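You operate a simulated robot arm through the tools that you are given. There is no shell and no other tool. Be economical: measure what you need, move in short steps, check, and stop when the job is done.

The job below is to be done with a simulated two-armed robot. You get a single attempt, and the scene is never put back.

## Task
Put the yellow plate's lot in the carton in the frame, close the flaps and label it.
Fine: one small carton bears that lot; the other labels stay; the label with the plate's lot goes on the bare end of the flap by the cabinet, both ends pressed down.
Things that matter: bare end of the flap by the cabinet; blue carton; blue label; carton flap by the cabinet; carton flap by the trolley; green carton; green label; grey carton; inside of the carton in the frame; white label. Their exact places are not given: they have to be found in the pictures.

The check looks at the end state, three seconds after you hand in, the way a careful person would. Anything else that was tipped, shoved, dropped, spilled or broken makes it a failure.

## Robot
Two 7-joint arms with two-finger parallel grippers on one trunk, on a base that drives. Base frame: it is fixed to the floor where the robot stands at the start and does not move with it; the origin is under the middle of the robot, x ahead of it, y to its left, z up. Units: mm, degrees, N and s.
The left shoulder is at the start at [50, 161, 1198], the right one opposite. With the tool pointing down near the work surface each hand reaches from about 180 to 680 mm from the robot's upright axis, wherever it stands, measured 20 degrees to its own side. Places, roughly: bare end of the flap by the cabinet [600, -300, 1000]; carton flap by the cabinet [600, -300, 1000]; carton flap by the trolley [600, 0, 1000]; inside of the carton in the frame [600, -100, 900]. Payload 3.43 kg a hand.
Tool frame (each hand has its own): the origin (TCP) lies between the finger pads and is the grasp point; the fingertips stand 30 mm ahead of it; z points along the fingers, y is the line along which they close. The gripper opens to 94 mm. The fingers are 28 mm wide and 10 mm thick; the gripper's body (50 by 96 mm) begins 55 mm behind the TCP.
Orientation is that of the tool frame in the base frame, as a unit quaternion [x, y, z, w]. With the fingers straight down and closing along the base's y, the tool's x points along the base's -x, its y along +y and its z along -z.

## Interface
- The arms move only by the tool move_arm. It takes "left_commands", "right_commands" or both (then of equal length, played together; a hand with none holds still); each is a list of rows, each a list of 2 entries, a list of its own where there are three numbers: the shift along the tool's x, y, z in mm, then the turn, a rotation vector about the tool's x, y, z in degrees. In form: [[[x, y, z], [ax, ay, az]], ...]. A call has 1 to 12 rows; each row is the pose to reach, as a shift and turn from the pose commanded when the call began, along the tool's axes at that moment. "left_gripper" and "right_gripper" are, for a hand that has rows, the finger opening in mm, from 0 to 94, set as the call begins (left out, the last holds). A row lasts 0.2 s, in which the tool goes at most 50 mm and 8.6 degrees; a call with a longer step from one row to the next is refused whole, and so is a gripper value outside its range. A pose out of reach is approached as far as the arm can. The call stops where the force on the tool passes 50 N (or 10 N more than at its start, if that is more) or the arm is blocked; 0.2 s more then pass. Each finger travels about 45 mm/s and halts on what it meets, pressing with about 43 N; the grip force reading is that of the motor and also rises with nothing between the fingers. The clock runs only during rows and for 0.2 s after the last one: add rows that repeat a pose to give the fingers time. It gives the time, the measured TCP pose, the force on the tool (base axes), the opening and the grip force at its end, in the units of the frame above (readings bear some noise), with the torque about the TCP (base axes, N m) and any sound that the robot's microphone picked up.
- Cameras (640 x 400 px; columns grow to the right, rows downward): "scene" is now at [131.6, -11.3, 1368.4]; the picture's right is [-0.17, -0.99, 0.00], its down [-0.32, 0.05, -0.95] and it looks along [0.93, -0.16, -0.33] (base axes); focal length 214 px, centre (320, 200). "left" rides on the left gripper at [76, -14, -102] in its tool frame; the picture's right is [0.18, 0.98, 0.00], its down [-0.75, 0.14, -0.64] and it looks along [-0.63, 0.12, 0.77] (tool axes); focal length 243 px, centre (320, 200). "right" rides on the right gripper at [76, 14, -102] in its tool frame; the picture's right is [-0.18, 0.98, 0.00], its down [-0.75, -0.14, -0.64] and it looks along [-0.63, -0.12, 0.77] (tool axes); focal length 243 px, centre (320, 200).
- grab_frame(camera): a new picture of that camera. No time passes.
- lift_body(by): slides the trunk up (or, below 0, down) by that many mm; the arms and the scene camera ride with it, the base frame stays. It gives what a move gives, with no picture.
- steer(legs): drives the robot by 1 to 6 legs, each [ahead, left, turn to the left] in mm, mm and degrees, along the robot's own axes; the way and the turn of a leg run together, so that a leg with both is an arc; at most 1500 mm and 180 degrees a leg. The arms and the cameras ride along, it lands a little off, and it stops where it bumps. It gives what a move gives.
- head_to(pan, tilt): turns the head with the scene camera to pan (to the left, within 80 degrees either way) and tilt (down, from -29 to 69), counted from straight ahead of the robot. It gives what a move gives.
- measure_at(camera, pixels): there is no depth. For up to 12 entries [column, row, z] of the newest picture of that camera ("zoom" is the newest enlarged one), the place [x, y] in the base frame at which the ray of that pixel passes the height z, good to about 3 mm, but the place of the scene camera against the robot may be out by one fixed shift of up to 25 mm in any direction. No time passes.
- close_up(camera, box): a new picture of the part [left, top, right, bottom] of that camera's present view, enlarged. No time passes.
- close_job(): hands the job in; it is judged then, once.

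Go step by step. Measure first, check grasps and placings, and put right what went wrong. The budget is 80 turns and 70 pictures, counting those below and the enlarged ones. Unless the task says otherwise, let go and move clear before handing in, and close with one line.

The tools are called after "Call:" as a command line: name --argument value ..., lists and objects as JSON in quotes. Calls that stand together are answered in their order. move_arm: Moves the arms, as the interface text tells. Its arguments: {"type":"object","properties":{"left_commands":{"type":"array","items":{"type":"array"}},"left_gripper":{"type":"number"},"right_commands":{"type":"array","items":{"type":"array"}},"right_gripper":{"type":"number"}},"required":[]} The other tools are called the same way: lift_body (by) slides the trunk up or down; steer (legs) drives the base; head_to (pan, tilt) turns the head that bears the scene camera; grab_frame (camera) takes a picture; measure_at (camera, pixels) gives the place at which the rays of pixels pass given heights; close_up (camera, box) takes an enlarged picture of a part of a camera's view; close_job () hands the job in.

At the start:

```text
time: 0.0
left_position: [280.8, -44.0, 1284.9]
left_tcp_rot: [-0.002, 1.0, 0.0, 0.001]
left_ft_force: [-0.7, -0.7, 0.2]
left_torque: [-0.01, -0.01, -0.02]
left_finger_gap: 94.1
left_gripper_force: 0.1
right_position: [275.5, -393.2, 1255.2]
right_tcp_rot: [0.0, 1.0, -0.001, 0.0]
right_ft_force: [-0.3, 0.0, 0.7]
right_torque: [-0.04, 0.01, -0.01]
right_finger_gap: 94.0
right_gripper_force: 0.1
trunk travel left (down, up): [-225.0, 42.0]
robot x, y, heading: [-1.7, 0.0, -0.3]
head pan, tilt: [-9.6, 19.0]
```

scene: 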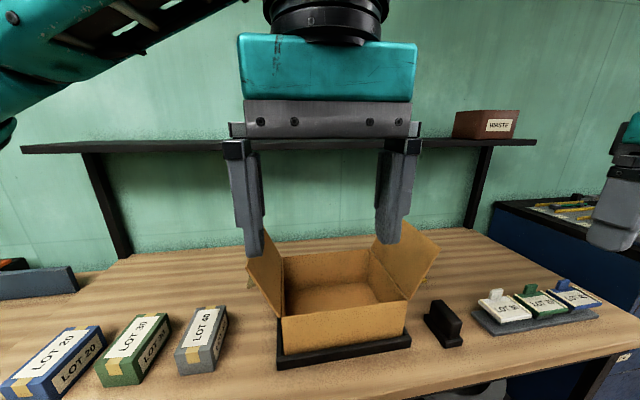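
right: 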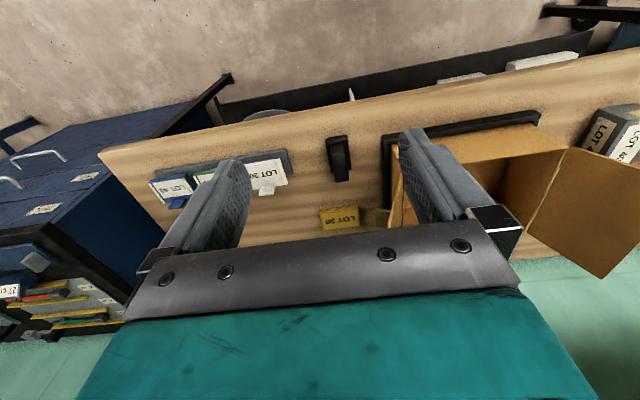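
left: 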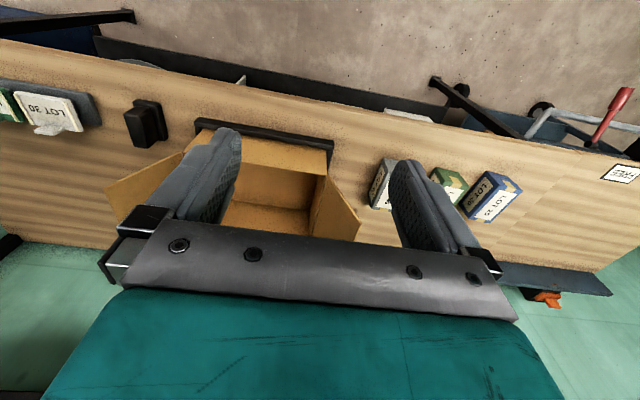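

The right picture shows a yellow plate near (340,218), apparently "LOT 20"; I need to read the plate, the cartons and the labels clearly.

Call:
close_up --camera "right" --box '[140, 120, 400, 240]'

Call:
close_up --camera "scene" --box '[420, 260, 620, 360]'

Call:
close_up --camera "scene" --box '[0, 280, 240, 400]'

Call:
close_up --camera "scene" --box '[220, 200, 480, 380]'

```text
2.46 times, centred on (270, 180) of right
```

zoom: 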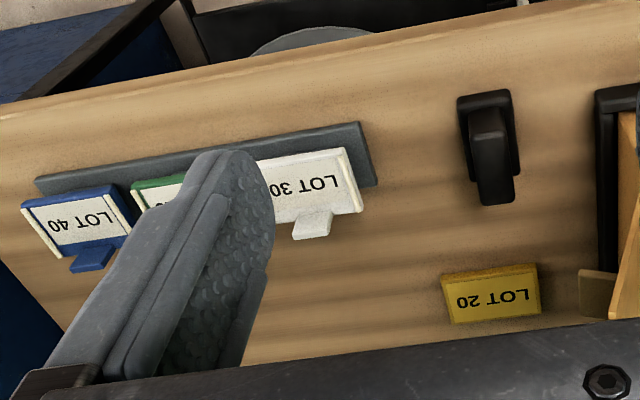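

```text
3.20 times, centred on (520, 310) of scene
```

zoom: 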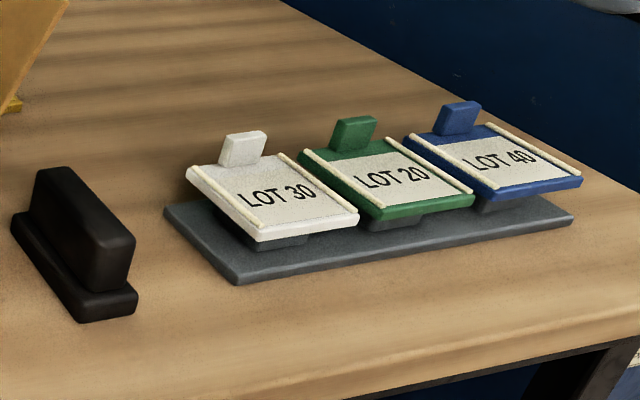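

```text
2.67 times, centred on (120, 340) of scene
```

zoom: 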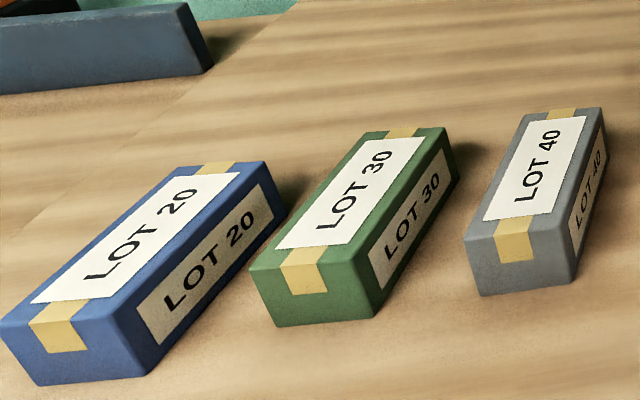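

```text
2.22 times, centred on (350, 290) of scene
```

zoom: 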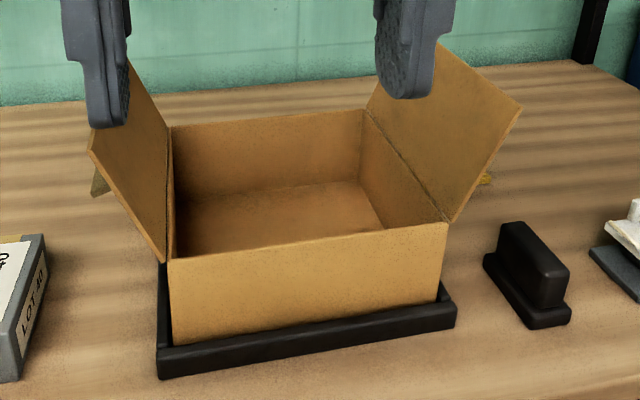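

The plate reads LOT 20, so it is the blue carton (scene about (50,370)) and the green label (545,303). I'll measure heights by comparing cameras, with the blue carton top corners and the label.

Call:
close_up --camera "left" --box '[340, 140, 540, 240]'

Call:
measure_at --camera "scene" --pixels '[[2, 383, 800], [2, 383, 900], [100, 326, 800], [100, 326, 900], [98, 376, 850], [210, 307, 850], [275, 366, 850], [413, 344, 850], [310, 277, 850], [545, 303, 900], [545, 303, 850]]'

Call:
head_to --pan 0 --tilt 45

Call:
grab_frame --camera "scene"

```text
3.20 times, centred on (440, 190) of left
```

zoom: 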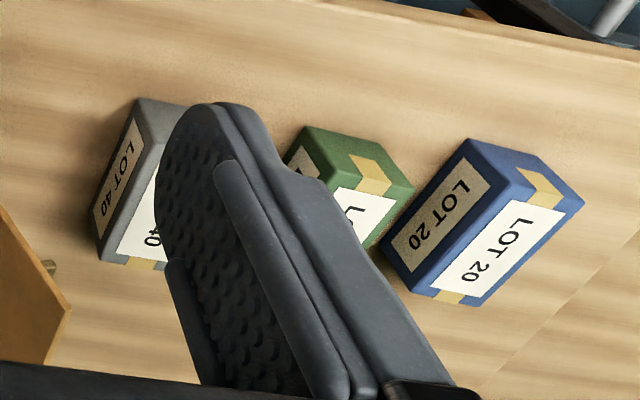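

```text
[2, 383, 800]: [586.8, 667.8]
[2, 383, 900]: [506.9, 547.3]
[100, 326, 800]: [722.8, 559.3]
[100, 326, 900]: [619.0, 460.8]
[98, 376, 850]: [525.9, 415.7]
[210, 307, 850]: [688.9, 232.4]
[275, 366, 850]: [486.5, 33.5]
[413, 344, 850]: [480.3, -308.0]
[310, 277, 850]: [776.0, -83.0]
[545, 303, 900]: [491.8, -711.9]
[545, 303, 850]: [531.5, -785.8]
```

```text
time: 0.9
left_position: [283.6, -44.1, 1282.7]
left_tcp_rot: [-0.002, 1.0, 0.002, 0.0]
left_ft_force: [19.3, 8.7, -20.2]
left_torque: [-0.74, -0.06, -0.72]
left_finger_gap: 93.9
left_gripper_force: 0.2
right_position: [274.7, -393.3, 1256.1]
right_tcp_rot: [-0.001, 1.0, 0.0, 0.0]
right_ft_force: [0.1, 0.0, 0.1]
right_torque: [-0.06, 0.03, 0.01]
right_finger_gap: 93.9
right_gripper_force: 0.0
trunk travel left (down, up): [-225.0, 42.0]
robot x, y, heading: [-0.4, -5.3, 0.0]
head pan, tilt: [0.0, 45.0]
```

```text
61 pictures are left
```

scene: 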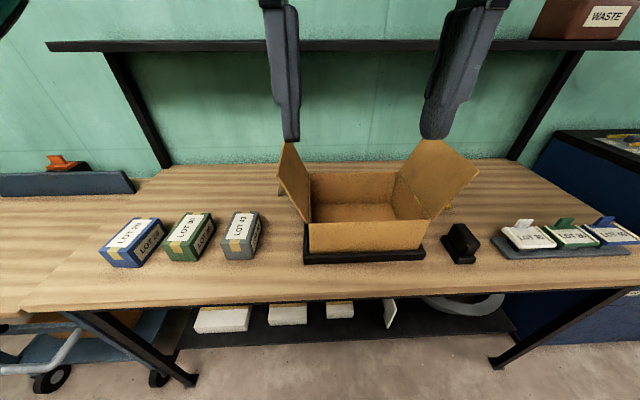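

The head brushed the left hand (20 N force), so I'll move the left hand away to the left and the right hand to the right, then look again.

Call:
move_arm --left_commands '[[[0, 45, 0], [0, 0, 0]], [[0, 90, 0], [0, 0, 0]], [[0, 135, 0], [0, 0, 0]], [[0, 180, 0], [0, 0, 0]], [[0, 225, 0], [0, 0, 0]], [[0, 270, 0], [0, 0, 0]], [[0, 315, 0], [0, 0, 0]], [[0, 360, 0], [0, 0, 0]]]'

Call:
grab_frame --camera "scene"

Call:
grab_frame --camera "left"

```text
time: 1.3
left_position: [287.9, -20.2, 1280.8]
left_tcp_rot: [-0.016, 1.0, 0.003, -0.002]
left_ft_force: [-0.1, -0.5, 0.3]
left_torque: [-0.03, 0.02, 0.01]
left_finger_gap: 93.8
left_gripper_force: 0.1
right_position: [275.6, -393.6, 1255.9]
right_tcp_rot: [-0.001, 1.0, 0.0, 0.0]
right_ft_force: [-0.2, -0.3, -0.1]
right_torque: [-0.01, -0.01, 0.0]
right_finger_gap: 93.8
right_gripper_force: 0.1
trunk travel left (down, up): [-225.0, 42.0]
robot x, y, heading: [-0.4, 0.3, -0.0]
head pan, tilt: [0.0, 45.0]
stopped in row 1 (left hand): the force on the tool passed its limit at 63 N (the readings are from after the stop); the commanded pose is now the measured one
```

```text
60 pictures are left
```

scene: 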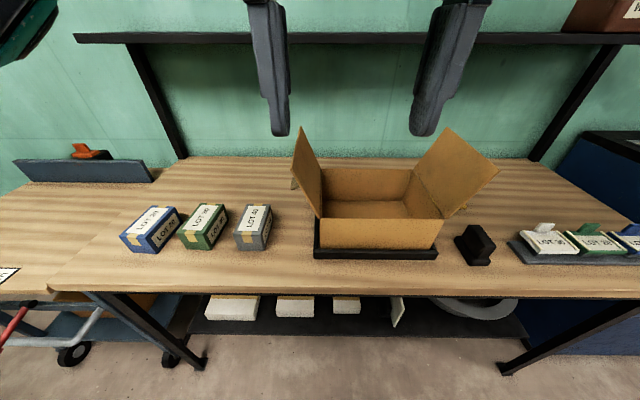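

```text
59 pictures are left
```

left: 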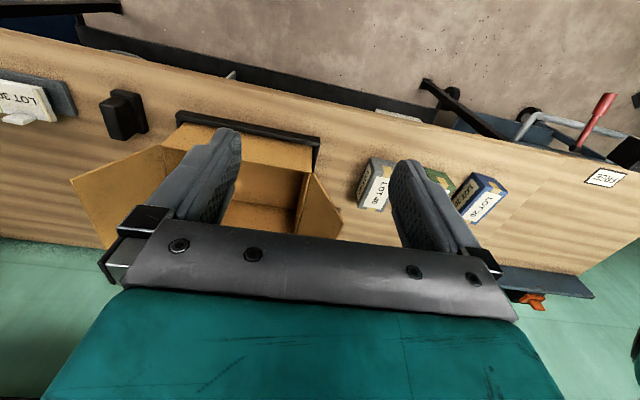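

The left arm is now free (force ~0) after jostling the head. I'll continue outward, with a forward component.

Call:
move_arm --left_commands '[[[-15, 20, 0], [0, 0, 0]], [[-30, 40, 0], [0, 0, 0]], [[-45, 70, 0], [0, 0, 0]], [[-60, 105, 0], [0, 0, 0]], [[-60, 145, 0], [0, 0, 0]], [[-60, 185, 0], [0, 0, 0]], [[-60, 225, 0], [0, 0, 0]], [[-60, 265, 0], [0, 0, 0]], [[-60, 305, 0], [0, 0, 0]], [[-60, 345, 0], [0, 0, 0]]]'

Call:
grab_frame --camera "scene"

Call:
grab_frame --camera "left"

```text
time: 3.5
left_position: [335.0, 326.8, 1280.2]
left_tcp_rot: [-0.013, 1.0, 0.001, 0.001]
left_ft_force: [0.0, -0.3, 0.3]
left_torque: [0.0, 0.02, -0.01]
left_finger_gap: 94.0
left_gripper_force: 0.1
right_position: [274.3, -393.4, 1255.7]
right_tcp_rot: [0.0, 1.0, -0.001, 0.001]
right_ft_force: [0.4, 0.2, 0.6]
right_torque: [0.01, -0.02, 0.01]
right_finger_gap: 93.8
right_gripper_force: 0.0
trunk travel left (down, up): [-225.0, 42.0]
robot x, y, heading: [1.4, 3.6, 0.0]
head pan, tilt: [0.0, 45.0]
```

```text
58 pictures are left
```

scene: 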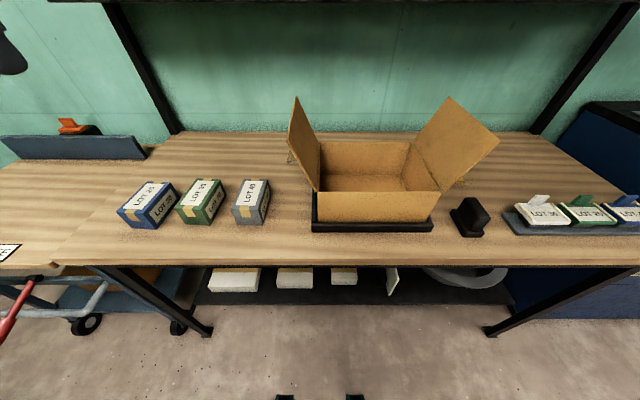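

```text
57 pictures are left
```

left: 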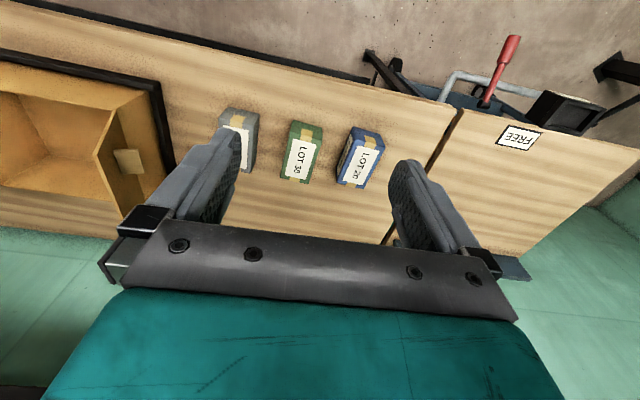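

Now blue carton is in view of the left camera at (358,155). Zoom in on it for measurement.

Call:
close_up --camera "left" --box '[220, 90, 420, 215]'

Call:
close_up --camera "scene" --box '[100, 160, 300, 285]'

```text
3.20 times, centred on (320, 152) of left
```

zoom: 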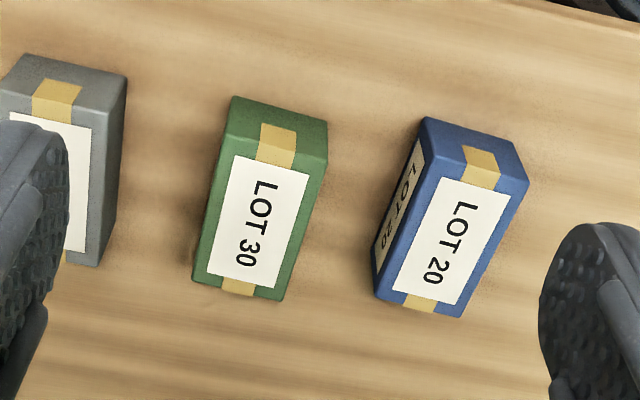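

```text
3.20 times, centred on (200, 222) of scene
```

zoom: 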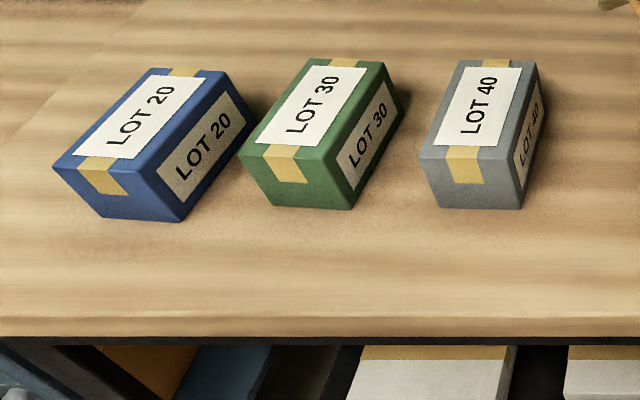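

Corners are readable. Measure the near edge's top and bottom corners in both views at several heights to fix the table height and the scene camera's shift.

Call:
measure_at --camera "left" --pixels '[[353.75, 141.4, 800], [353.75, 141.4, 850], [353.75, 141.4, 900], [352.8, 126.1, 780], [352.8, 126.1, 850], [385, 147, 850], [364.4, 188.6, 850], [336.9, 181.4, 850]]'

Call:
measure_at --camera "scene" --pixels '[[144.7, 212.6, 800], [144.7, 212.6, 850], [144.7, 212.6, 900], [156.3, 228.9, 780], [156.3, 228.9, 850]]'

```text
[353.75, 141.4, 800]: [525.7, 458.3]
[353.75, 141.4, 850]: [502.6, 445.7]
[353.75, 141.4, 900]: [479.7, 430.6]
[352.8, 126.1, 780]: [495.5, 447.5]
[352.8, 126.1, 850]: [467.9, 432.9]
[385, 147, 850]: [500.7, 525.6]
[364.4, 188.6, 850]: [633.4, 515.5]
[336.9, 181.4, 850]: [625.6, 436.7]
```

```text
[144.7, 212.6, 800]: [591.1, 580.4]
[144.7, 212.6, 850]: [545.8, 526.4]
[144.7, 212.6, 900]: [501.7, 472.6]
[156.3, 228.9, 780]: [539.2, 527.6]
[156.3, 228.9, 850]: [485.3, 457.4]
```

Crossing the rays gives a table at about z 880 and box top about z 945, with the box around 65×103 mm. I need to drive left to reach, so check clearance to the trolley handle.

Call:
measure_at --camera "left" --pixels '[[353.75, 141.4, 945], [385, 147, 945], [364.4, 188.6, 945], [336.9, 181.4, 945], [514, 40, 800], [485, 105, 800], [560, 95, 800], [445, 85, 700], [150, 85, 885], [170, 168, 885]]'

Call:
head_to --pan 55 --tilt 55

Call:
grab_frame --camera "scene"

```text
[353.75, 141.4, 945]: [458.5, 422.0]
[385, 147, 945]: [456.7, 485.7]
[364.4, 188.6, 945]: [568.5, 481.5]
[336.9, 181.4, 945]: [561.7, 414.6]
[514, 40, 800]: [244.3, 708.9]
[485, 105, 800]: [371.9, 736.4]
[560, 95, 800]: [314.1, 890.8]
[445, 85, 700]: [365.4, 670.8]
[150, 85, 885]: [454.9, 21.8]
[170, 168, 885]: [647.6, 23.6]
```

```text
time: 4.7
left_position: [336.0, 325.4, 1279.6]
left_tcp_rot: [-0.014, 1.0, 0.002, -0.001]
left_ft_force: [0.3, -0.2, 0.3]
left_torque: [-0.02, 0.02, -0.04]
left_finger_gap: 93.8
left_gripper_force: 0.0
right_position: [275.2, -394.3, 1255.6]
right_tcp_rot: [-0.001, 1.0, 0.0, -0.001]
right_ft_force: [0.0, 0.2, -0.4]
right_torque: [0.0, 0.04, 0.02]
right_finger_gap: 94.0
right_gripper_force: 0.0
trunk travel left (down, up): [-225.0, 42.0]
robot x, y, heading: [-0.4, -0.5, -0.1]
head pan, tilt: [55.0, 55.0]
```

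```text
54 pictures are left
```

scene: 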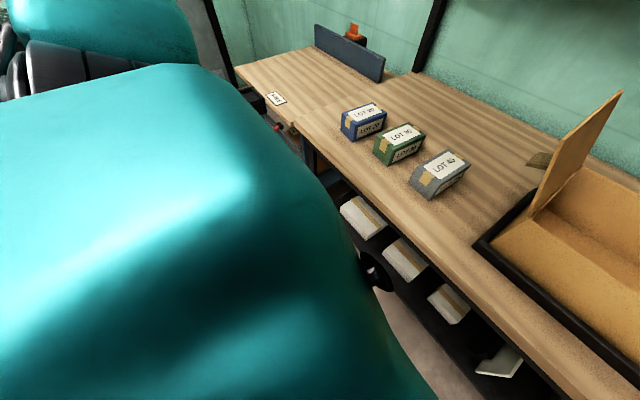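

The trolley handle is at about y 700, leaving room for a 230 mm drive left. Drive there and look at the head-on view.

Call:
head_to --pan 0 --tilt 45

Call:
steer --legs '[[0, 230, 0]]'

Call:
grab_frame --camera "left"

```text
time: 5.9
left_position: [336.9, 325.1, 1280.5]
left_tcp_rot: [-0.014, 1.0, 0.002, 0.0]
left_ft_force: [0.0, -0.4, 0.7]
left_torque: [0.01, 0.02, -0.01]
left_finger_gap: 93.9
left_gripper_force: 0.1
right_position: [275.0, -393.3, 1255.6]
right_tcp_rot: [0.0, 1.0, 0.0, 0.0]
right_ft_force: [0.7, -0.4, 0.8]
right_torque: [-0.02, 0.02, 0.02]
right_finger_gap: 94.0
right_gripper_force: 0.0
trunk travel left (down, up): [-225.0, 42.0]
robot x, y, heading: [-2.7, -0.7, -0.2]
head pan, tilt: [0.0, 45.0]
```

```text
time: 8.6
left_position: [335.2, 556.5, 1279.9]
left_tcp_rot: [-0.014, 1.0, 0.001, 0.0]
left_ft_force: [-0.1, 0.9, -0.5]
left_torque: [-0.02, -0.02, -0.01]
left_finger_gap: 94.3
left_gripper_force: 0.0
right_position: [277.5, -163.6, 1255.3]
right_tcp_rot: [0.0, 1.0, 0.0, 0.0]
right_ft_force: [-0.3, -0.2, 0.3]
right_torque: [0.0, 0.01, 0.01]
right_finger_gap: 94.1
right_gripper_force: 0.1
trunk travel left (down, up): [-225.0, 42.0]
robot x, y, heading: [-0.5, 229.5, 0.2]
head pan, tilt: [0.0, 45.0]
```

```text
53 pictures are left
```

left: 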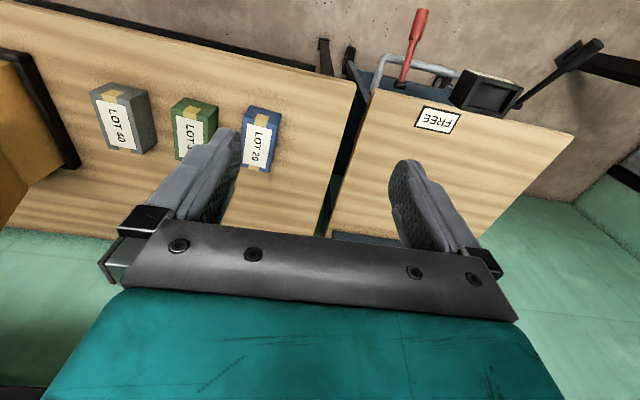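

Bring the left hand above the blue carton (about [511,451]) at z≈1130 and re-measure from closer.

Call:
move_arm --left_commands '[[[-30, -18, 25], [0, 0, 0]], [[-60, -35, 50], [0, 0, 0]], [[-90, -53, 75], [0, 0, 0]], [[-120, -70, 100], [0, 0, 0]], [[-150, -88, 125], [0, 0, 0]], [[-173, -105, 150], [0, 0, 0]], [[-173, -105, 150], [0, 0, 0]]]'

Call:
grab_frame --camera "left"

Call:
grab_frame --camera "scene"

```text
time: 10.2
left_position: [510.0, 457.9, 1128.2]
left_tcp_rot: [-0.014, 1.0, 0.001, 0.001]
left_ft_force: [-0.2, -1.2, -1.0]
left_torque: [0.0, 0.01, 0.0]
left_finger_gap: 94.1
left_gripper_force: 0.1
right_position: [274.1, -164.2, 1255.9]
right_tcp_rot: [0.001, 1.0, 0.001, 0.0]
right_ft_force: [0.1, 0.0, 0.3]
right_torque: [0.03, -0.02, 0.0]
right_finger_gap: 94.0
right_gripper_force: 0.1
trunk travel left (down, up): [-225.0, 42.0]
robot x, y, heading: [0.5, 227.2, -0.1]
head pan, tilt: [0.0, 45.0]
```

```text
52 pictures are left
```

left: 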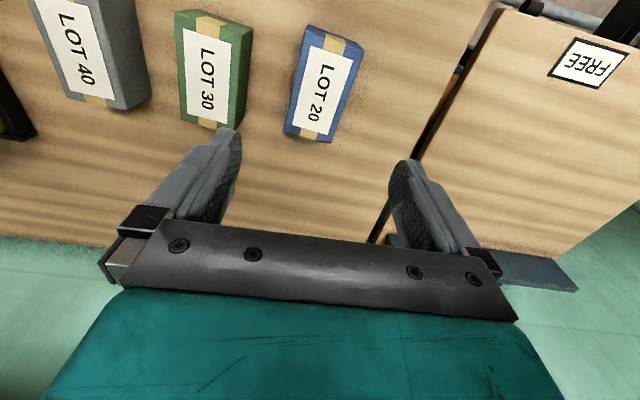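

```text
51 pictures are left
```

scene: 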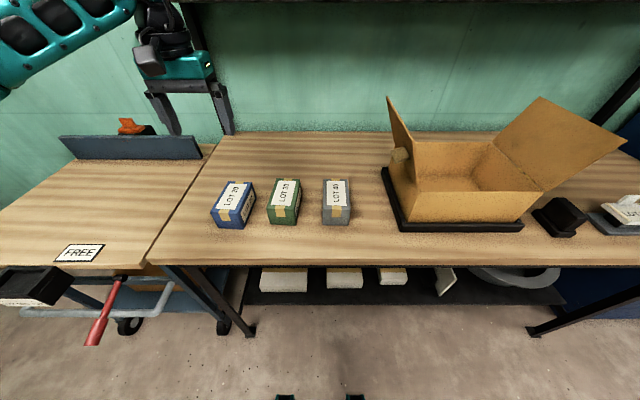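

Measure the blue top corners again from this closer view.

Call:
measure_at --camera "left" --pixels '[[309, 28, 945], [363, 48, 945], [331, 142, 945], [285, 131, 945], [309, 28, 900], [331, 142, 900], [285, 131, 900], [363, 48, 900]]'

Call:
close_up --camera "left" --box '[240, 0, 440, 160]'

```text
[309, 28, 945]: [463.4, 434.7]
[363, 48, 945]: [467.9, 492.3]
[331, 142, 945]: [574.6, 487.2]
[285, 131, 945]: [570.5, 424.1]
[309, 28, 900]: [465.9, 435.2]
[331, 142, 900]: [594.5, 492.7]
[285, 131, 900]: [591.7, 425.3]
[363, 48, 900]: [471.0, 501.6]
```

```text
2.50 times, centred on (340, 80) of left
```

zoom: 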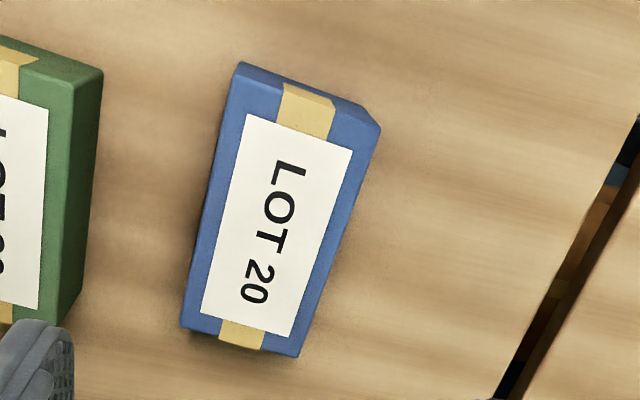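

Parallax between both views puts the blue top at z≈922, table ≈857, centre ≈(525,462), long axis yaw ≈ −4°. Turn, move above and come down to z≈990 to check.

Call:
move_arm --left_commands '[[[-8, 2, 30], [0, 0, 3]], [[-15, 4, 60], [0, 0, 5.8]], [[-15, 4, 95], [0, 0, 5.8]], [[-15, 4, 130], [0, 0, 5.8]], [[-15, 4, 130], [0, 0, 5.8]]]' --left_gripper 94

Call:
grab_frame --camera "left"

Call:
close_up --camera "scene" --box '[140, 100, 340, 250]'

```text
time: 11.4
left_position: [527.3, 464.0, 1000.9]
left_tcp_rot: [0.036, 0.999, 0.002, -0.001]
left_ft_force: [0.2, -1.1, 0.0]
left_torque: [-0.01, -0.02, 0.02]
left_finger_gap: 94.0
left_gripper_force: 0.0
right_position: [275.4, -164.4, 1255.1]
right_tcp_rot: [0.0, 1.0, -0.001, -0.001]
right_ft_force: [-1.1, -0.5, 0.6]
right_torque: [0.0, 0.0, 0.0]
right_finger_gap: 94.0
right_gripper_force: 0.0
trunk travel left (down, up): [-225.0, 42.0]
robot x, y, heading: [-2.4, 231.1, -0.0]
head pan, tilt: [0.0, 45.0]
```

```text
49 pictures are left
```

left: 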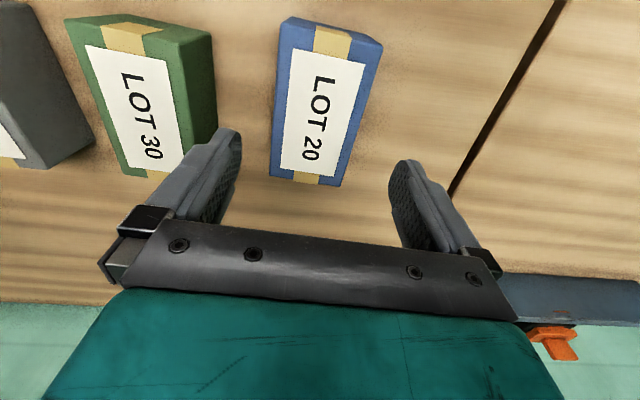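

```text
2.67 times, centred on (240, 175) of scene
```

zoom: 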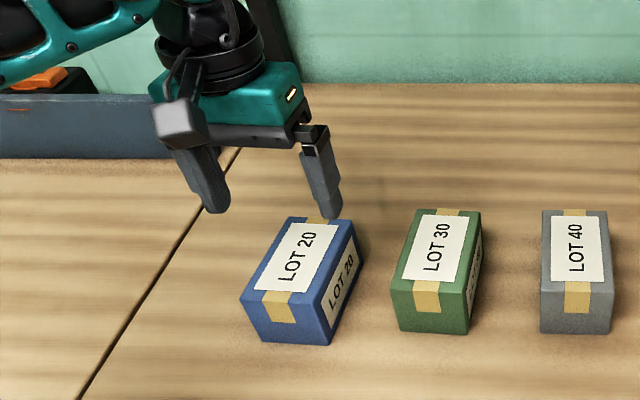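

Measure the box top corners from here, and the green one's edges.

Call:
measure_at --camera "left" --pixels '[[283, 22, 922], [382, 44, 922], [270, 177, 922], [340, 187, 922], [283, 22, 900], [382, 44, 900], [270, 177, 900], [340, 187, 900], [213, 125, 922], [565, 0, 857]]'

```text
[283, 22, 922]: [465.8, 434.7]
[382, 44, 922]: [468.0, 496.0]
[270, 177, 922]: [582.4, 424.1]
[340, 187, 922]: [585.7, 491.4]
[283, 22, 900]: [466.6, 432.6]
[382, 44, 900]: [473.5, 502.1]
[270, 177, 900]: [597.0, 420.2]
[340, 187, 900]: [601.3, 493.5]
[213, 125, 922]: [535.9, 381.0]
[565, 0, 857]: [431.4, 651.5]
```

All consistent: centre (525.5,461.5), top 922. Descend to TCP z≈902 with a 2 mm shift, then close.

Call:
move_arm --left_commands '[[[0, -2, 30], [0, 0, 0]], [[1, -2, 55], [0, 0, 0]], [[1, -2, 80], [0, 0, 0]], [[1, -2, 98], [0, 0, 0]], [[1, -2, 98], [0, 0, 0]]]'

Call:
move_arm --left_commands '[[[0, 0, 0], [0, 0, 0]], [[0, 0, 0], [0, 0, 0]], [[0, 0, 0], [0, 0, 0]], [[0, 0, 0], [0, 0, 0]], [[0, 0, 0], [0, 0, 0]], [[0, 0, 0], [0, 0, 0]]]' --left_gripper 40

Call:
grab_frame --camera "left"

```text
time: 12.6
left_position: [526.7, 461.2, 900.7]
left_tcp_rot: [0.036, 0.999, 0.001, 0.0]
left_ft_force: [0.4, 0.6, 0.5]
left_torque: [0.01, -0.01, -0.01]
left_finger_gap: 94.0
left_gripper_force: 0.1
right_position: [274.9, -163.7, 1254.5]
right_tcp_rot: [0.0, 1.0, 0.0, -0.001]
right_ft_force: [0.0, -0.4, -0.9]
right_torque: [-0.02, 0.0, -0.02]
right_finger_gap: 94.0
right_gripper_force: 0.0
trunk travel left (down, up): [-225.0, 42.0]
robot x, y, heading: [2.8, 233.8, -0.1]
head pan, tilt: [0.0, 45.0]
```

```text
time: 14.0
left_position: [527.7, 459.6, 902.1]
left_tcp_rot: [0.036, 0.999, 0.001, -0.001]
left_ft_force: [-0.5, 0.8, 0.6]
left_torque: [0.04, -0.01, 0.04]
left_finger_gap: 73.9
left_gripper_force: 42.8
right_position: [274.6, -163.8, 1256.1]
right_tcp_rot: [0.0, 1.0, 0.0, 0.0]
right_ft_force: [-0.6, -0.5, -0.9]
right_torque: [-0.01, -0.02, -0.01]
right_finger_gap: 93.8
right_gripper_force: 0.2
trunk travel left (down, up): [-225.0, 42.0]
robot x, y, heading: [1.1, 226.7, 0.2]
head pan, tilt: [0.0, 45.0]
```

```text
47 pictures are left
```

left: 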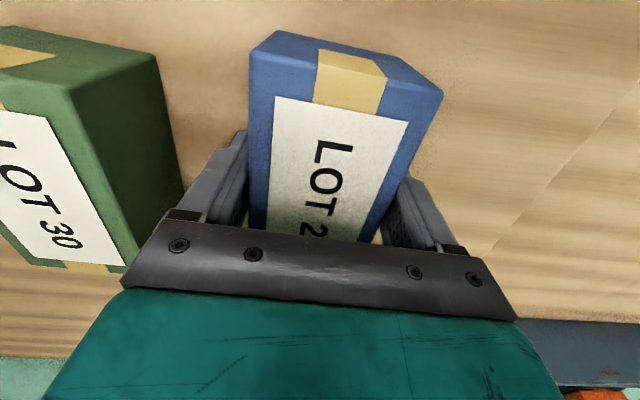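

Gripped (gap 73.9, force 43). Lift straight up by 230 mm.

Call:
move_arm --left_commands '[[[0, 0, -20], [0, 0, 0]], [[0, 0, -45], [0, 0, 0]], [[0, 0, -75], [0, 0, 0]], [[0, 0, -105], [0, 0, 0]], [[0, 0, -140], [0, 0, 0]], [[0, 0, -175], [0, 0, 0]], [[0, 0, -210], [0, 0, 0]], [[0, 0, -240], [0, 0, 0]], [[0, 0, -240], [0, 0, 0]]]'

Call:
grab_frame --camera "scene"

```text
time: 16.0
left_position: [523.9, 461.0, 1140.7]
left_tcp_rot: [0.037, 0.999, 0.002, 0.0]
left_ft_force: [-0.7, -0.3, -3.2]
left_torque: [-0.02, -0.03, 0.01]
left_finger_gap: 73.9
left_gripper_force: 42.9
right_position: [276.2, -163.7, 1255.5]
right_tcp_rot: [0.0, 1.0, 0.0, 0.0]
right_ft_force: [0.2, 0.2, -0.3]
right_torque: [0.01, 0.0, 0.0]
right_finger_gap: 94.1
right_gripper_force: 0.0
trunk travel left (down, up): [-225.0, 42.0]
robot x, y, heading: [1.1, 232.5, 0.1]
head pan, tilt: [0.0, 45.0]
```

```text
46 pictures are left
```

scene: 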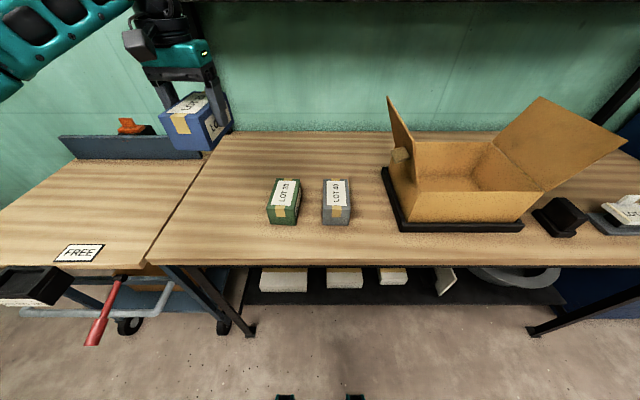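

Held firmly. Raise further for the flaps, then drive right 590 mm in two legs so that the left hand comes over the carton.

Call:
move_arm --left_commands '[[[0, 0, -30], [0, 0, 0]], [[0, 0, -60], [0, 0, 0]], [[0, 0, -90], [0, 0, 0]], [[0, 0, -110], [0, 0, 0]]]'

Call:
steer --legs '[[0, -400, 0]]'

Call:
grab_frame --camera "scene"

Call:
grab_frame --camera "right"

```text
time: 17.0
left_position: [523.1, 457.0, 1252.4]
left_tcp_rot: [0.035, 0.999, 0.002, 0.0]
left_ft_force: [-0.7, 0.8, -3.3]
left_torque: [-0.01, 0.04, -0.04]
left_finger_gap: 74.1
left_gripper_force: 42.8
right_position: [273.9, -164.4, 1255.3]
right_tcp_rot: [0.001, 1.0, 0.0, 0.0]
right_ft_force: [0.4, -0.6, -0.1]
right_torque: [0.04, 0.03, 0.04]
right_finger_gap: 94.0
right_gripper_force: 0.1
trunk travel left (down, up): [-225.0, 42.0]
robot x, y, heading: [-0.5, 228.3, 0.0]
head pan, tilt: [0.0, 45.0]
```

```text
time: 21.0
left_position: [524.6, 54.9, 1252.6]
left_tcp_rot: [0.037, 0.999, 0.002, 0.0]
left_ft_force: [0.3, 0.1, -2.5]
left_torque: [-0.02, -0.01, -0.01]
left_finger_gap: 74.1
left_gripper_force: 42.6
right_position: [274.1, -566.0, 1254.6]
right_tcp_rot: [0.001, 1.0, 0.0, 0.0]
right_ft_force: [0.7, 0.3, -0.4]
right_torque: [-0.01, -0.01, -0.03]
right_finger_gap: 93.7
right_gripper_force: 0.1
trunk travel left (down, up): [-225.0, 42.0]
robot x, y, heading: [-2.0, -174.8, -0.3]
head pan, tilt: [0.0, 45.0]
```

```text
45 pictures are left
```

scene: 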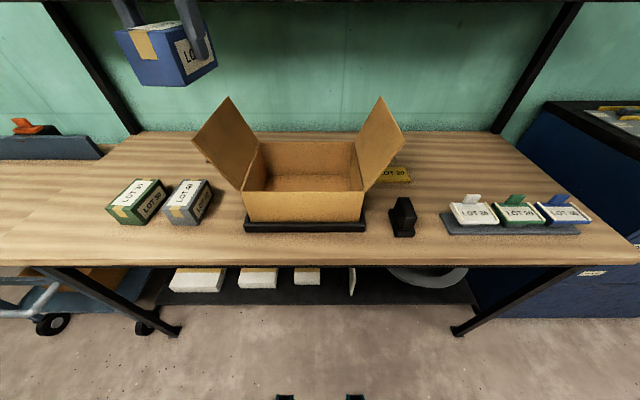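

```text
44 pictures are left
```

right: 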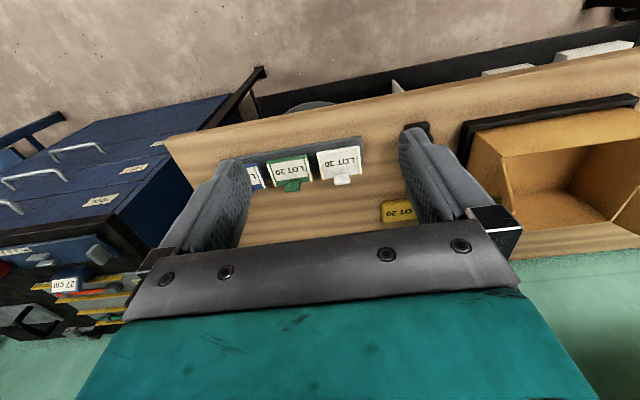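

The carton lies ahead, scene frame (245..366, 230). Measure carton with scene, and the flaps' hinge and inner floor.

Call:
measure_at --camera "scene" --pixels '[[244, 232, 860], [366, 232, 860], [242, 192, 950], [363, 192, 950], [259, 142, 950], [354, 142, 950], [242, 192, 970], [363, 192, 970], [268, 190, 870], [227, 97, 1050], [405, 133, 1050], [410, 235, 860]]'

Call:
grab_frame --camera "left"

```text
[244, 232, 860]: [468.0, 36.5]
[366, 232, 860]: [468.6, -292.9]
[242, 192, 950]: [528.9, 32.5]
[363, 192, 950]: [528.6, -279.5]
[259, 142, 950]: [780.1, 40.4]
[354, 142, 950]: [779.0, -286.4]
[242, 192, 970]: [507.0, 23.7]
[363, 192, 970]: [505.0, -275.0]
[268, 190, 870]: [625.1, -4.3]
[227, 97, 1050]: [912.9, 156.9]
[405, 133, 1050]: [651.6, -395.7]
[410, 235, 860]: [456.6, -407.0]
```

```text
43 pictures are left
```

left: 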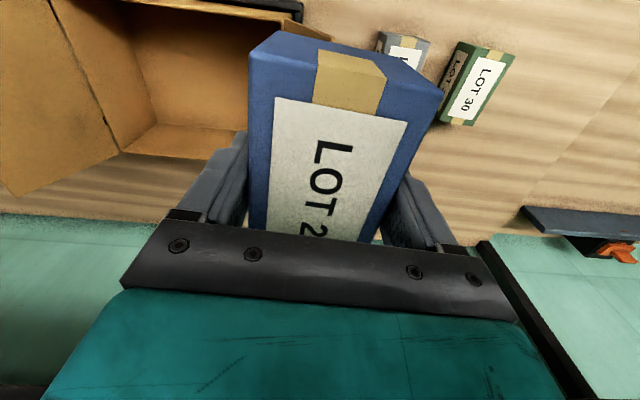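

Correcting the scene camera's shift (about +16,+15 by the blue carton's known corner), the carton centre is near (610,−140), rim ≈970. Drive 195 mm further right so the hand stands over it.

Call:
steer --legs '[[0, -195, 0]]'

Call:
move_arm --left_commands '[[[-25, 0, 0], [0, 0, 0]], [[-50, 0, 0], [0, 0, -2]], [[-80, 0, 0], [0, 0, -4]], [[-80, 0, 0], [0, 0, -4]]]'

Call:
grab_frame --camera "scene"

Call:
grab_frame --camera "left"

```text
time: 23.4
left_position: [523.9, -149.4, 1252.5]
left_tcp_rot: [0.041, 0.999, 0.002, 0.0]
left_ft_force: [-0.3, 0.7, -3.9]
left_torque: [0.01, -0.02, -0.01]
left_finger_gap: 74.1
left_gripper_force: 42.3
right_position: [271.3, -766.7, 1255.8]
right_tcp_rot: [0.006, 1.0, 0.0, 0.0]
right_ft_force: [-0.1, -0.1, 0.5]
right_torque: [0.03, 0.0, 0.02]
right_finger_gap: 94.0
right_gripper_force: 0.0
trunk travel left (down, up): [-225.0, 42.0]
robot x, y, heading: [-2.0, -373.2, -0.4]
head pan, tilt: [0.0, 45.0]
```

```text
time: 24.4
left_position: [593.8, -153.5, 1253.8]
left_tcp_rot: [0.013, 1.0, 0.001, 0.0]
left_ft_force: [0.3, 0.2, -2.6]
left_torque: [-0.02, 0.02, 0.03]
left_finger_gap: 74.3
left_gripper_force: 42.7
left hand out of reach, approached as far as the arm can: row 3, 4
right_position: [271.3, -765.8, 1255.7]
right_tcp_rot: [0.004, 1.0, 0.0, 0.0]
right_ft_force: [-0.9, -0.6, 0.3]
right_torque: [0.02, -0.03, 0.0]
right_finger_gap: 93.9
right_gripper_force: 0.1
trunk travel left (down, up): [-225.0, 42.0]
robot x, y, heading: [-0.1, -370.5, -0.4]
head pan, tilt: [0.0, 45.0]
```

```text
42 pictures are left
```

scene: 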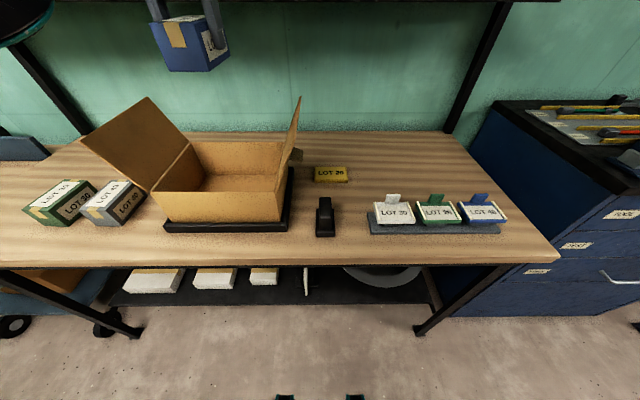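

```text
41 pictures are left
```

left: 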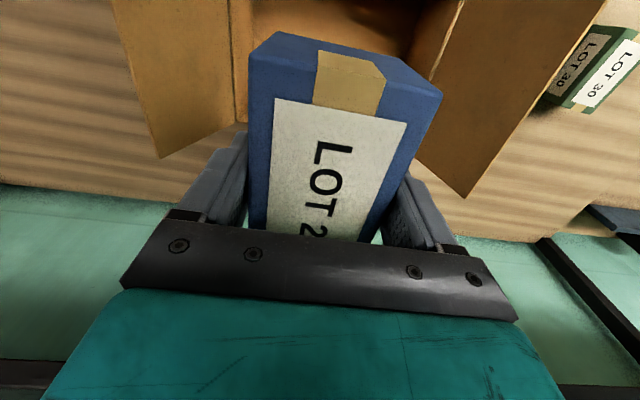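

Measure the hinges of both flaps in the left view: right one (230,0)-(243,120), left one (463,0)-(413,150).

Call:
measure_at --camera "left" --pixels '[[229, 2, 970], [243, 122, 970], [463, 2, 970], [414, 150, 970], [160, 157, 1000], [465, 197, 1050], [243, 122, 950], [463, 2, 950]]'

Call:
measure_at --camera "scene" --pixels '[[152, 192, 970], [278, 192, 970], [190, 142, 970], [284, 142, 970], [165, 232, 860], [290, 232, 860], [296, 98, 1050], [330, 173, 870]]'

```text
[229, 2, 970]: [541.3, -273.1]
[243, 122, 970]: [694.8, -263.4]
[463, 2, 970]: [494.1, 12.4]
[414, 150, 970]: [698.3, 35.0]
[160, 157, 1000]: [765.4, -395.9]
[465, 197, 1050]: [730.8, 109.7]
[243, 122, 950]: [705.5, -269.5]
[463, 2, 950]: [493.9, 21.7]
```

```text
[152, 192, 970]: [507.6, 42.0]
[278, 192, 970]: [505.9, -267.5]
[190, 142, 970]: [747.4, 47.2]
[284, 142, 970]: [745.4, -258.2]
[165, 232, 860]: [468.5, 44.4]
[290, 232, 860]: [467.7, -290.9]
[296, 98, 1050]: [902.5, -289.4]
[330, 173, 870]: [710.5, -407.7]
```

Hinges lie at y ≈ −268 and +15, x from 490 to 730, so the centre is near (610,−126). Shift +26 in y and descend to about z 1050 first.

Call:
move_arm --left_commands '[[[0, 10, 20], [0, 0, 0]], [[0, 18, 50], [0, 0, 0]], [[0, 26, 85], [0, 0, 0]], [[0, 26, 120], [0, 0, 0]], [[0, 26, 160], [0, 0, 0]], [[0, 26, 200], [0, 0, 0]], [[0, 26, 200], [0, 0, 0]]]'

Call:
grab_frame --camera "scene"

```text
time: 26.0
left_position: [595.4, -127.2, 1057.0]
left_tcp_rot: [0.006, 1.0, 0.002, 0.001]
left_ft_force: [0.1, -0.4, -3.8]
left_torque: [0.02, 0.02, 0.02]
left_finger_gap: 73.9
left_gripper_force: 43.1
right_position: [270.5, -766.4, 1255.5]
right_tcp_rot: [0.006, 1.0, 0.0, -0.001]
right_ft_force: [0.5, 0.5, 0.0]
right_torque: [0.01, -0.03, 0.0]
right_finger_gap: 94.0
right_gripper_force: 0.0
trunk travel left (down, up): [-225.0, 42.0]
robot x, y, heading: [1.0, -369.8, -0.5]
head pan, tilt: [0.0, 45.0]
```

```text
40 pictures are left
```

scene: 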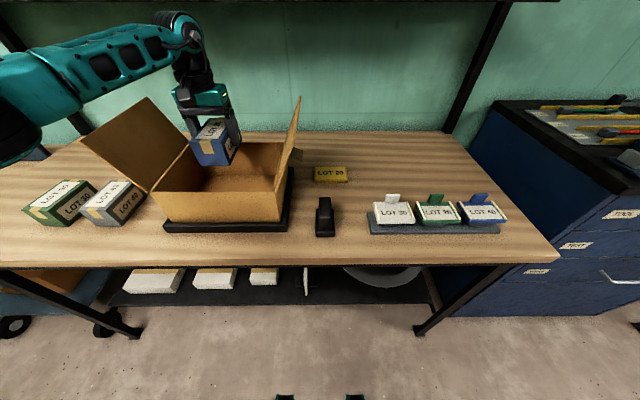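

Box is right above the carton's opening. Descend to z≈930 in moderate steps, and check.

Call:
move_arm --left_commands '[[[0, 0, 30], [0, 0, 0]], [[0, 0, 60], [0, 0, 0]], [[0, 0, 90], [0, 0, 0]], [[0, 0, 115], [0, 0, 0]], [[0, 0, 125], [0, 0, 0]], [[0, 0, 125], [0, 0, 0]]]'

Call:
grab_frame --camera "scene"

Call:
grab_frame --camera "left"

```text
time: 27.4
left_position: [594.8, -126.8, 929.9]
left_tcp_rot: [0.007, 1.0, 0.002, 0.0]
left_ft_force: [-0.1, 0.7, -2.9]
left_torque: [-0.01, -0.03, -0.03]
left_finger_gap: 74.0
left_gripper_force: 42.9
right_position: [271.5, -766.2, 1254.5]
right_tcp_rot: [0.005, 1.0, 0.0, 0.0]
right_ft_force: [-0.2, 0.5, 0.0]
right_torque: [0.03, 0.03, -0.02]
right_finger_gap: 94.0
right_gripper_force: 0.1
trunk travel left (down, up): [-225.0, 42.0]
robot x, y, heading: [-2.1, -374.8, -0.4]
head pan, tilt: [0.0, 45.0]
```

```text
39 pictures are left
```

scene: 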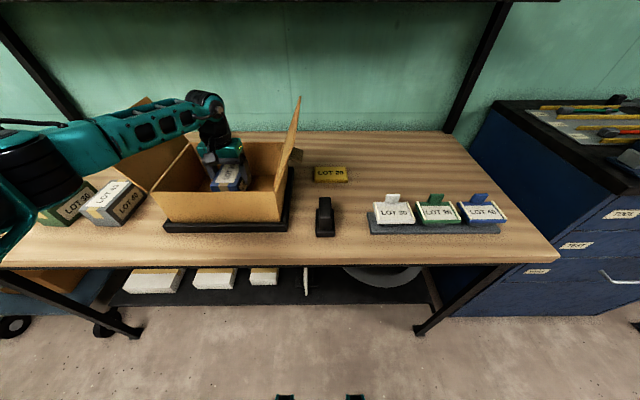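

```text
38 pictures are left
```

left: 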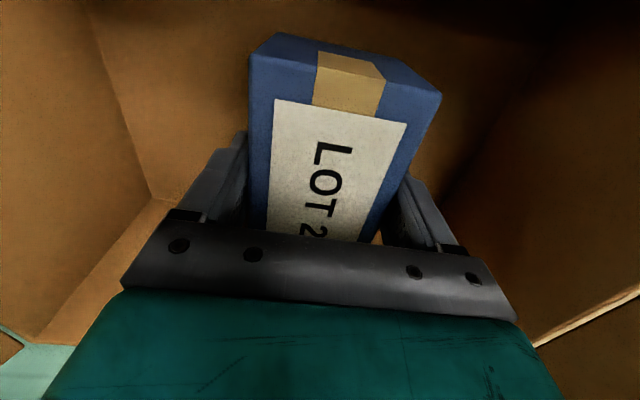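

Inside the carton with clearance. Lower in small steps till contact.

Call:
move_arm --left_commands '[[[0, 0, 6], [0, 0, 0]], [[0, 0, 11], [0, 0, 0]], [[0, 0, 15], [0, 0, 0]], [[0, 0, 18], [0, 0, 0]], [[0, 0, 18], [0, 0, 0]]]'

```text
time: 28.6
left_position: [595.7, -127.9, 909.5]
left_tcp_rot: [0.006, 1.0, 0.003, -0.001]
left_ft_force: [0.5, 0.6, -0.6]
left_torque: [-0.07, -0.1, -0.03]
left_finger_gap: 74.2
left_gripper_force: 42.7
right_position: [270.4, -766.9, 1256.5]
right_tcp_rot: [0.005, 1.0, 0.0, 0.0]
right_ft_force: [-0.1, 0.0, -0.3]
right_torque: [-0.04, 0.02, -0.02]
right_finger_gap: 93.8
right_gripper_force: 0.0
trunk travel left (down, up): [-225.0, 42.0]
robot x, y, heading: [-2.7, -373.8, -0.3]
head pan, tilt: [0.0, 45.0]
```

The weight went from −3 N to −0.6 N: the box rests on the floor. Open the fingers, then rise.

Call:
move_arm --left_commands '[[[0, 0, 0], [0, 0, 0]], [[0, 0, 0], [0, 0, 0]], [[0, 0, 0], [0, 0, 0]], [[0, 0, 0], [0, 0, 0]]]' --left_gripper 94

Call:
move_arm --left_commands '[[[0, 0, -30], [0, 0, 0]], [[0, 0, -65], [0, 0, 0]], [[0, 0, -105], [0, 0, 0]], [[0, 0, -145], [0, 0, 0]], [[0, 0, -185], [0, 0, 0]], [[0, 0, -225], [0, 0, 0]], [[0, 0, -265], [0, 0, 0]], [[0, 0, -300], [0, 0, 0]], [[0, 0, -300], [0, 0, 0]]]'

Call:
grab_frame --camera "left"

Call:
grab_frame --camera "right"

```text
time: 29.6
left_position: [595.3, -127.7, 910.4]
left_tcp_rot: [0.007, 1.0, 0.002, -0.001]
left_ft_force: [0.8, 0.9, -0.2]
left_torque: [0.01, 0.02, -0.03]
left_finger_gap: 93.7
left_gripper_force: 0.0
right_position: [270.4, -766.6, 1255.3]
right_tcp_rot: [0.005, 1.0, -0.001, 0.0]
right_ft_force: [-0.1, -0.5, 0.5]
right_torque: [-0.02, 0.03, 0.01]
right_finger_gap: 93.7
right_gripper_force: 0.0
trunk travel left (down, up): [-225.0, 42.0]
robot x, y, heading: [-2.4, -371.4, -0.5]
head pan, tilt: [0.0, 45.0]
```

```text
time: 31.6
left_position: [595.6, -128.5, 1210.4]
left_tcp_rot: [0.006, 1.0, 0.002, 0.0]
left_ft_force: [0.0, 0.6, 0.4]
left_torque: [0.04, -0.03, 0.03]
left_finger_gap: 94.3
left_gripper_force: 0.1
right_position: [270.3, -766.5, 1255.2]
right_tcp_rot: [0.006, 1.0, 0.001, 0.0]
right_ft_force: [-0.6, 0.7, -0.5]
right_torque: [-0.03, 0.01, 0.02]
right_finger_gap: 94.1
right_gripper_force: 0.1
trunk travel left (down, up): [-225.0, 42.0]
robot x, y, heading: [-3.1, -369.0, -0.8]
head pan, tilt: [0.0, 45.0]
```

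```text
37 pictures are left
```

left: 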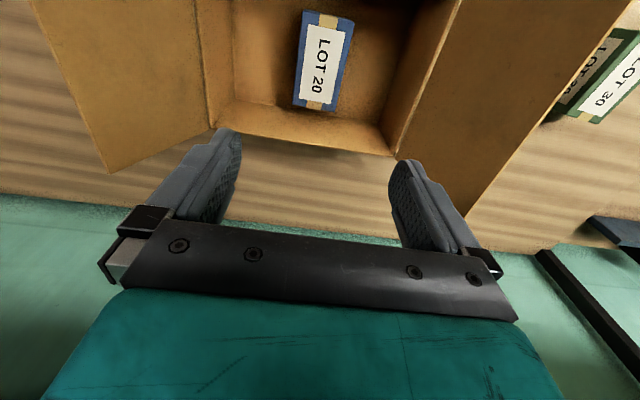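

```text
36 pictures are left
```

right: 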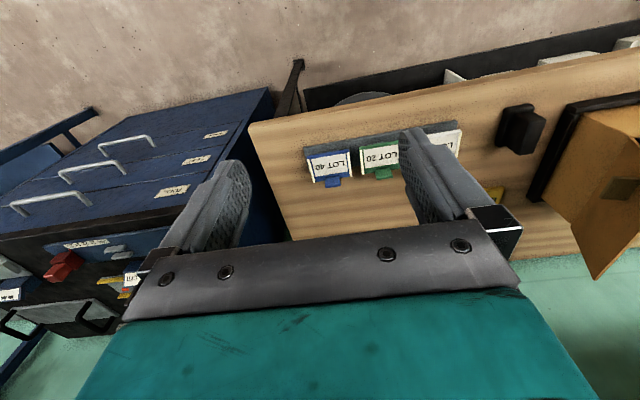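

The blue carton stands upright inside. Now look closely at the flap by the cabinet and its patch at right-view (622,188), and at the labels.

Call:
close_up --camera "right" --box '[480, 80, 640, 290]'

Call:
close_up --camera "scene" --box '[140, 90, 360, 245]'

Call:
close_up --camera "right" --box '[290, 110, 490, 210]'

```text
1.90 times, centred on (560, 185) of right
```

zoom: 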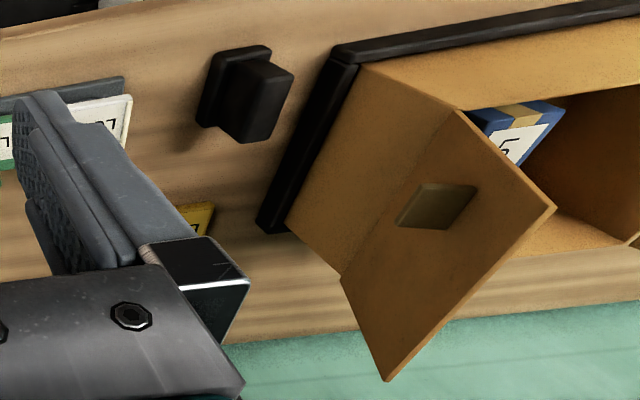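

```text
2.58 times, centred on (250, 168) of scene
```

zoom: 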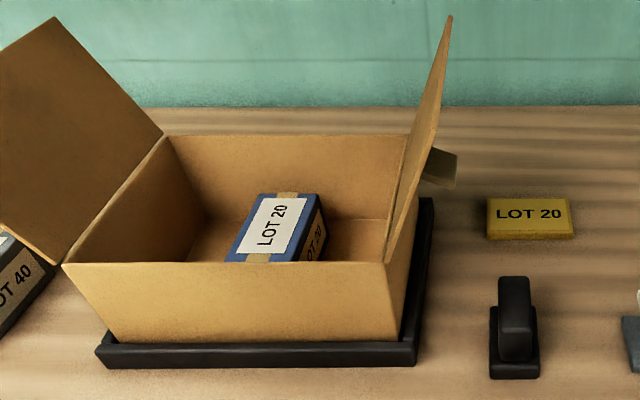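

```text
3.20 times, centred on (390, 160) of right
```

zoom: 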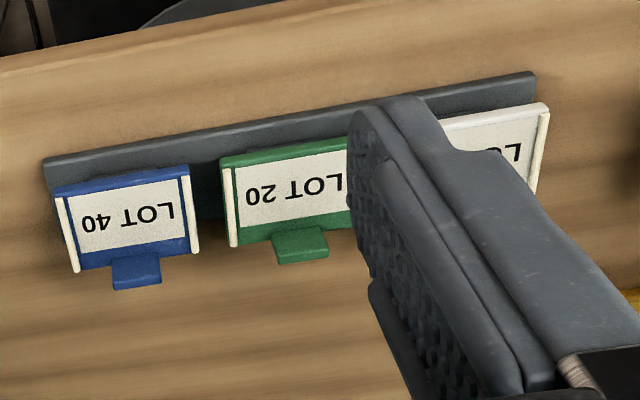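

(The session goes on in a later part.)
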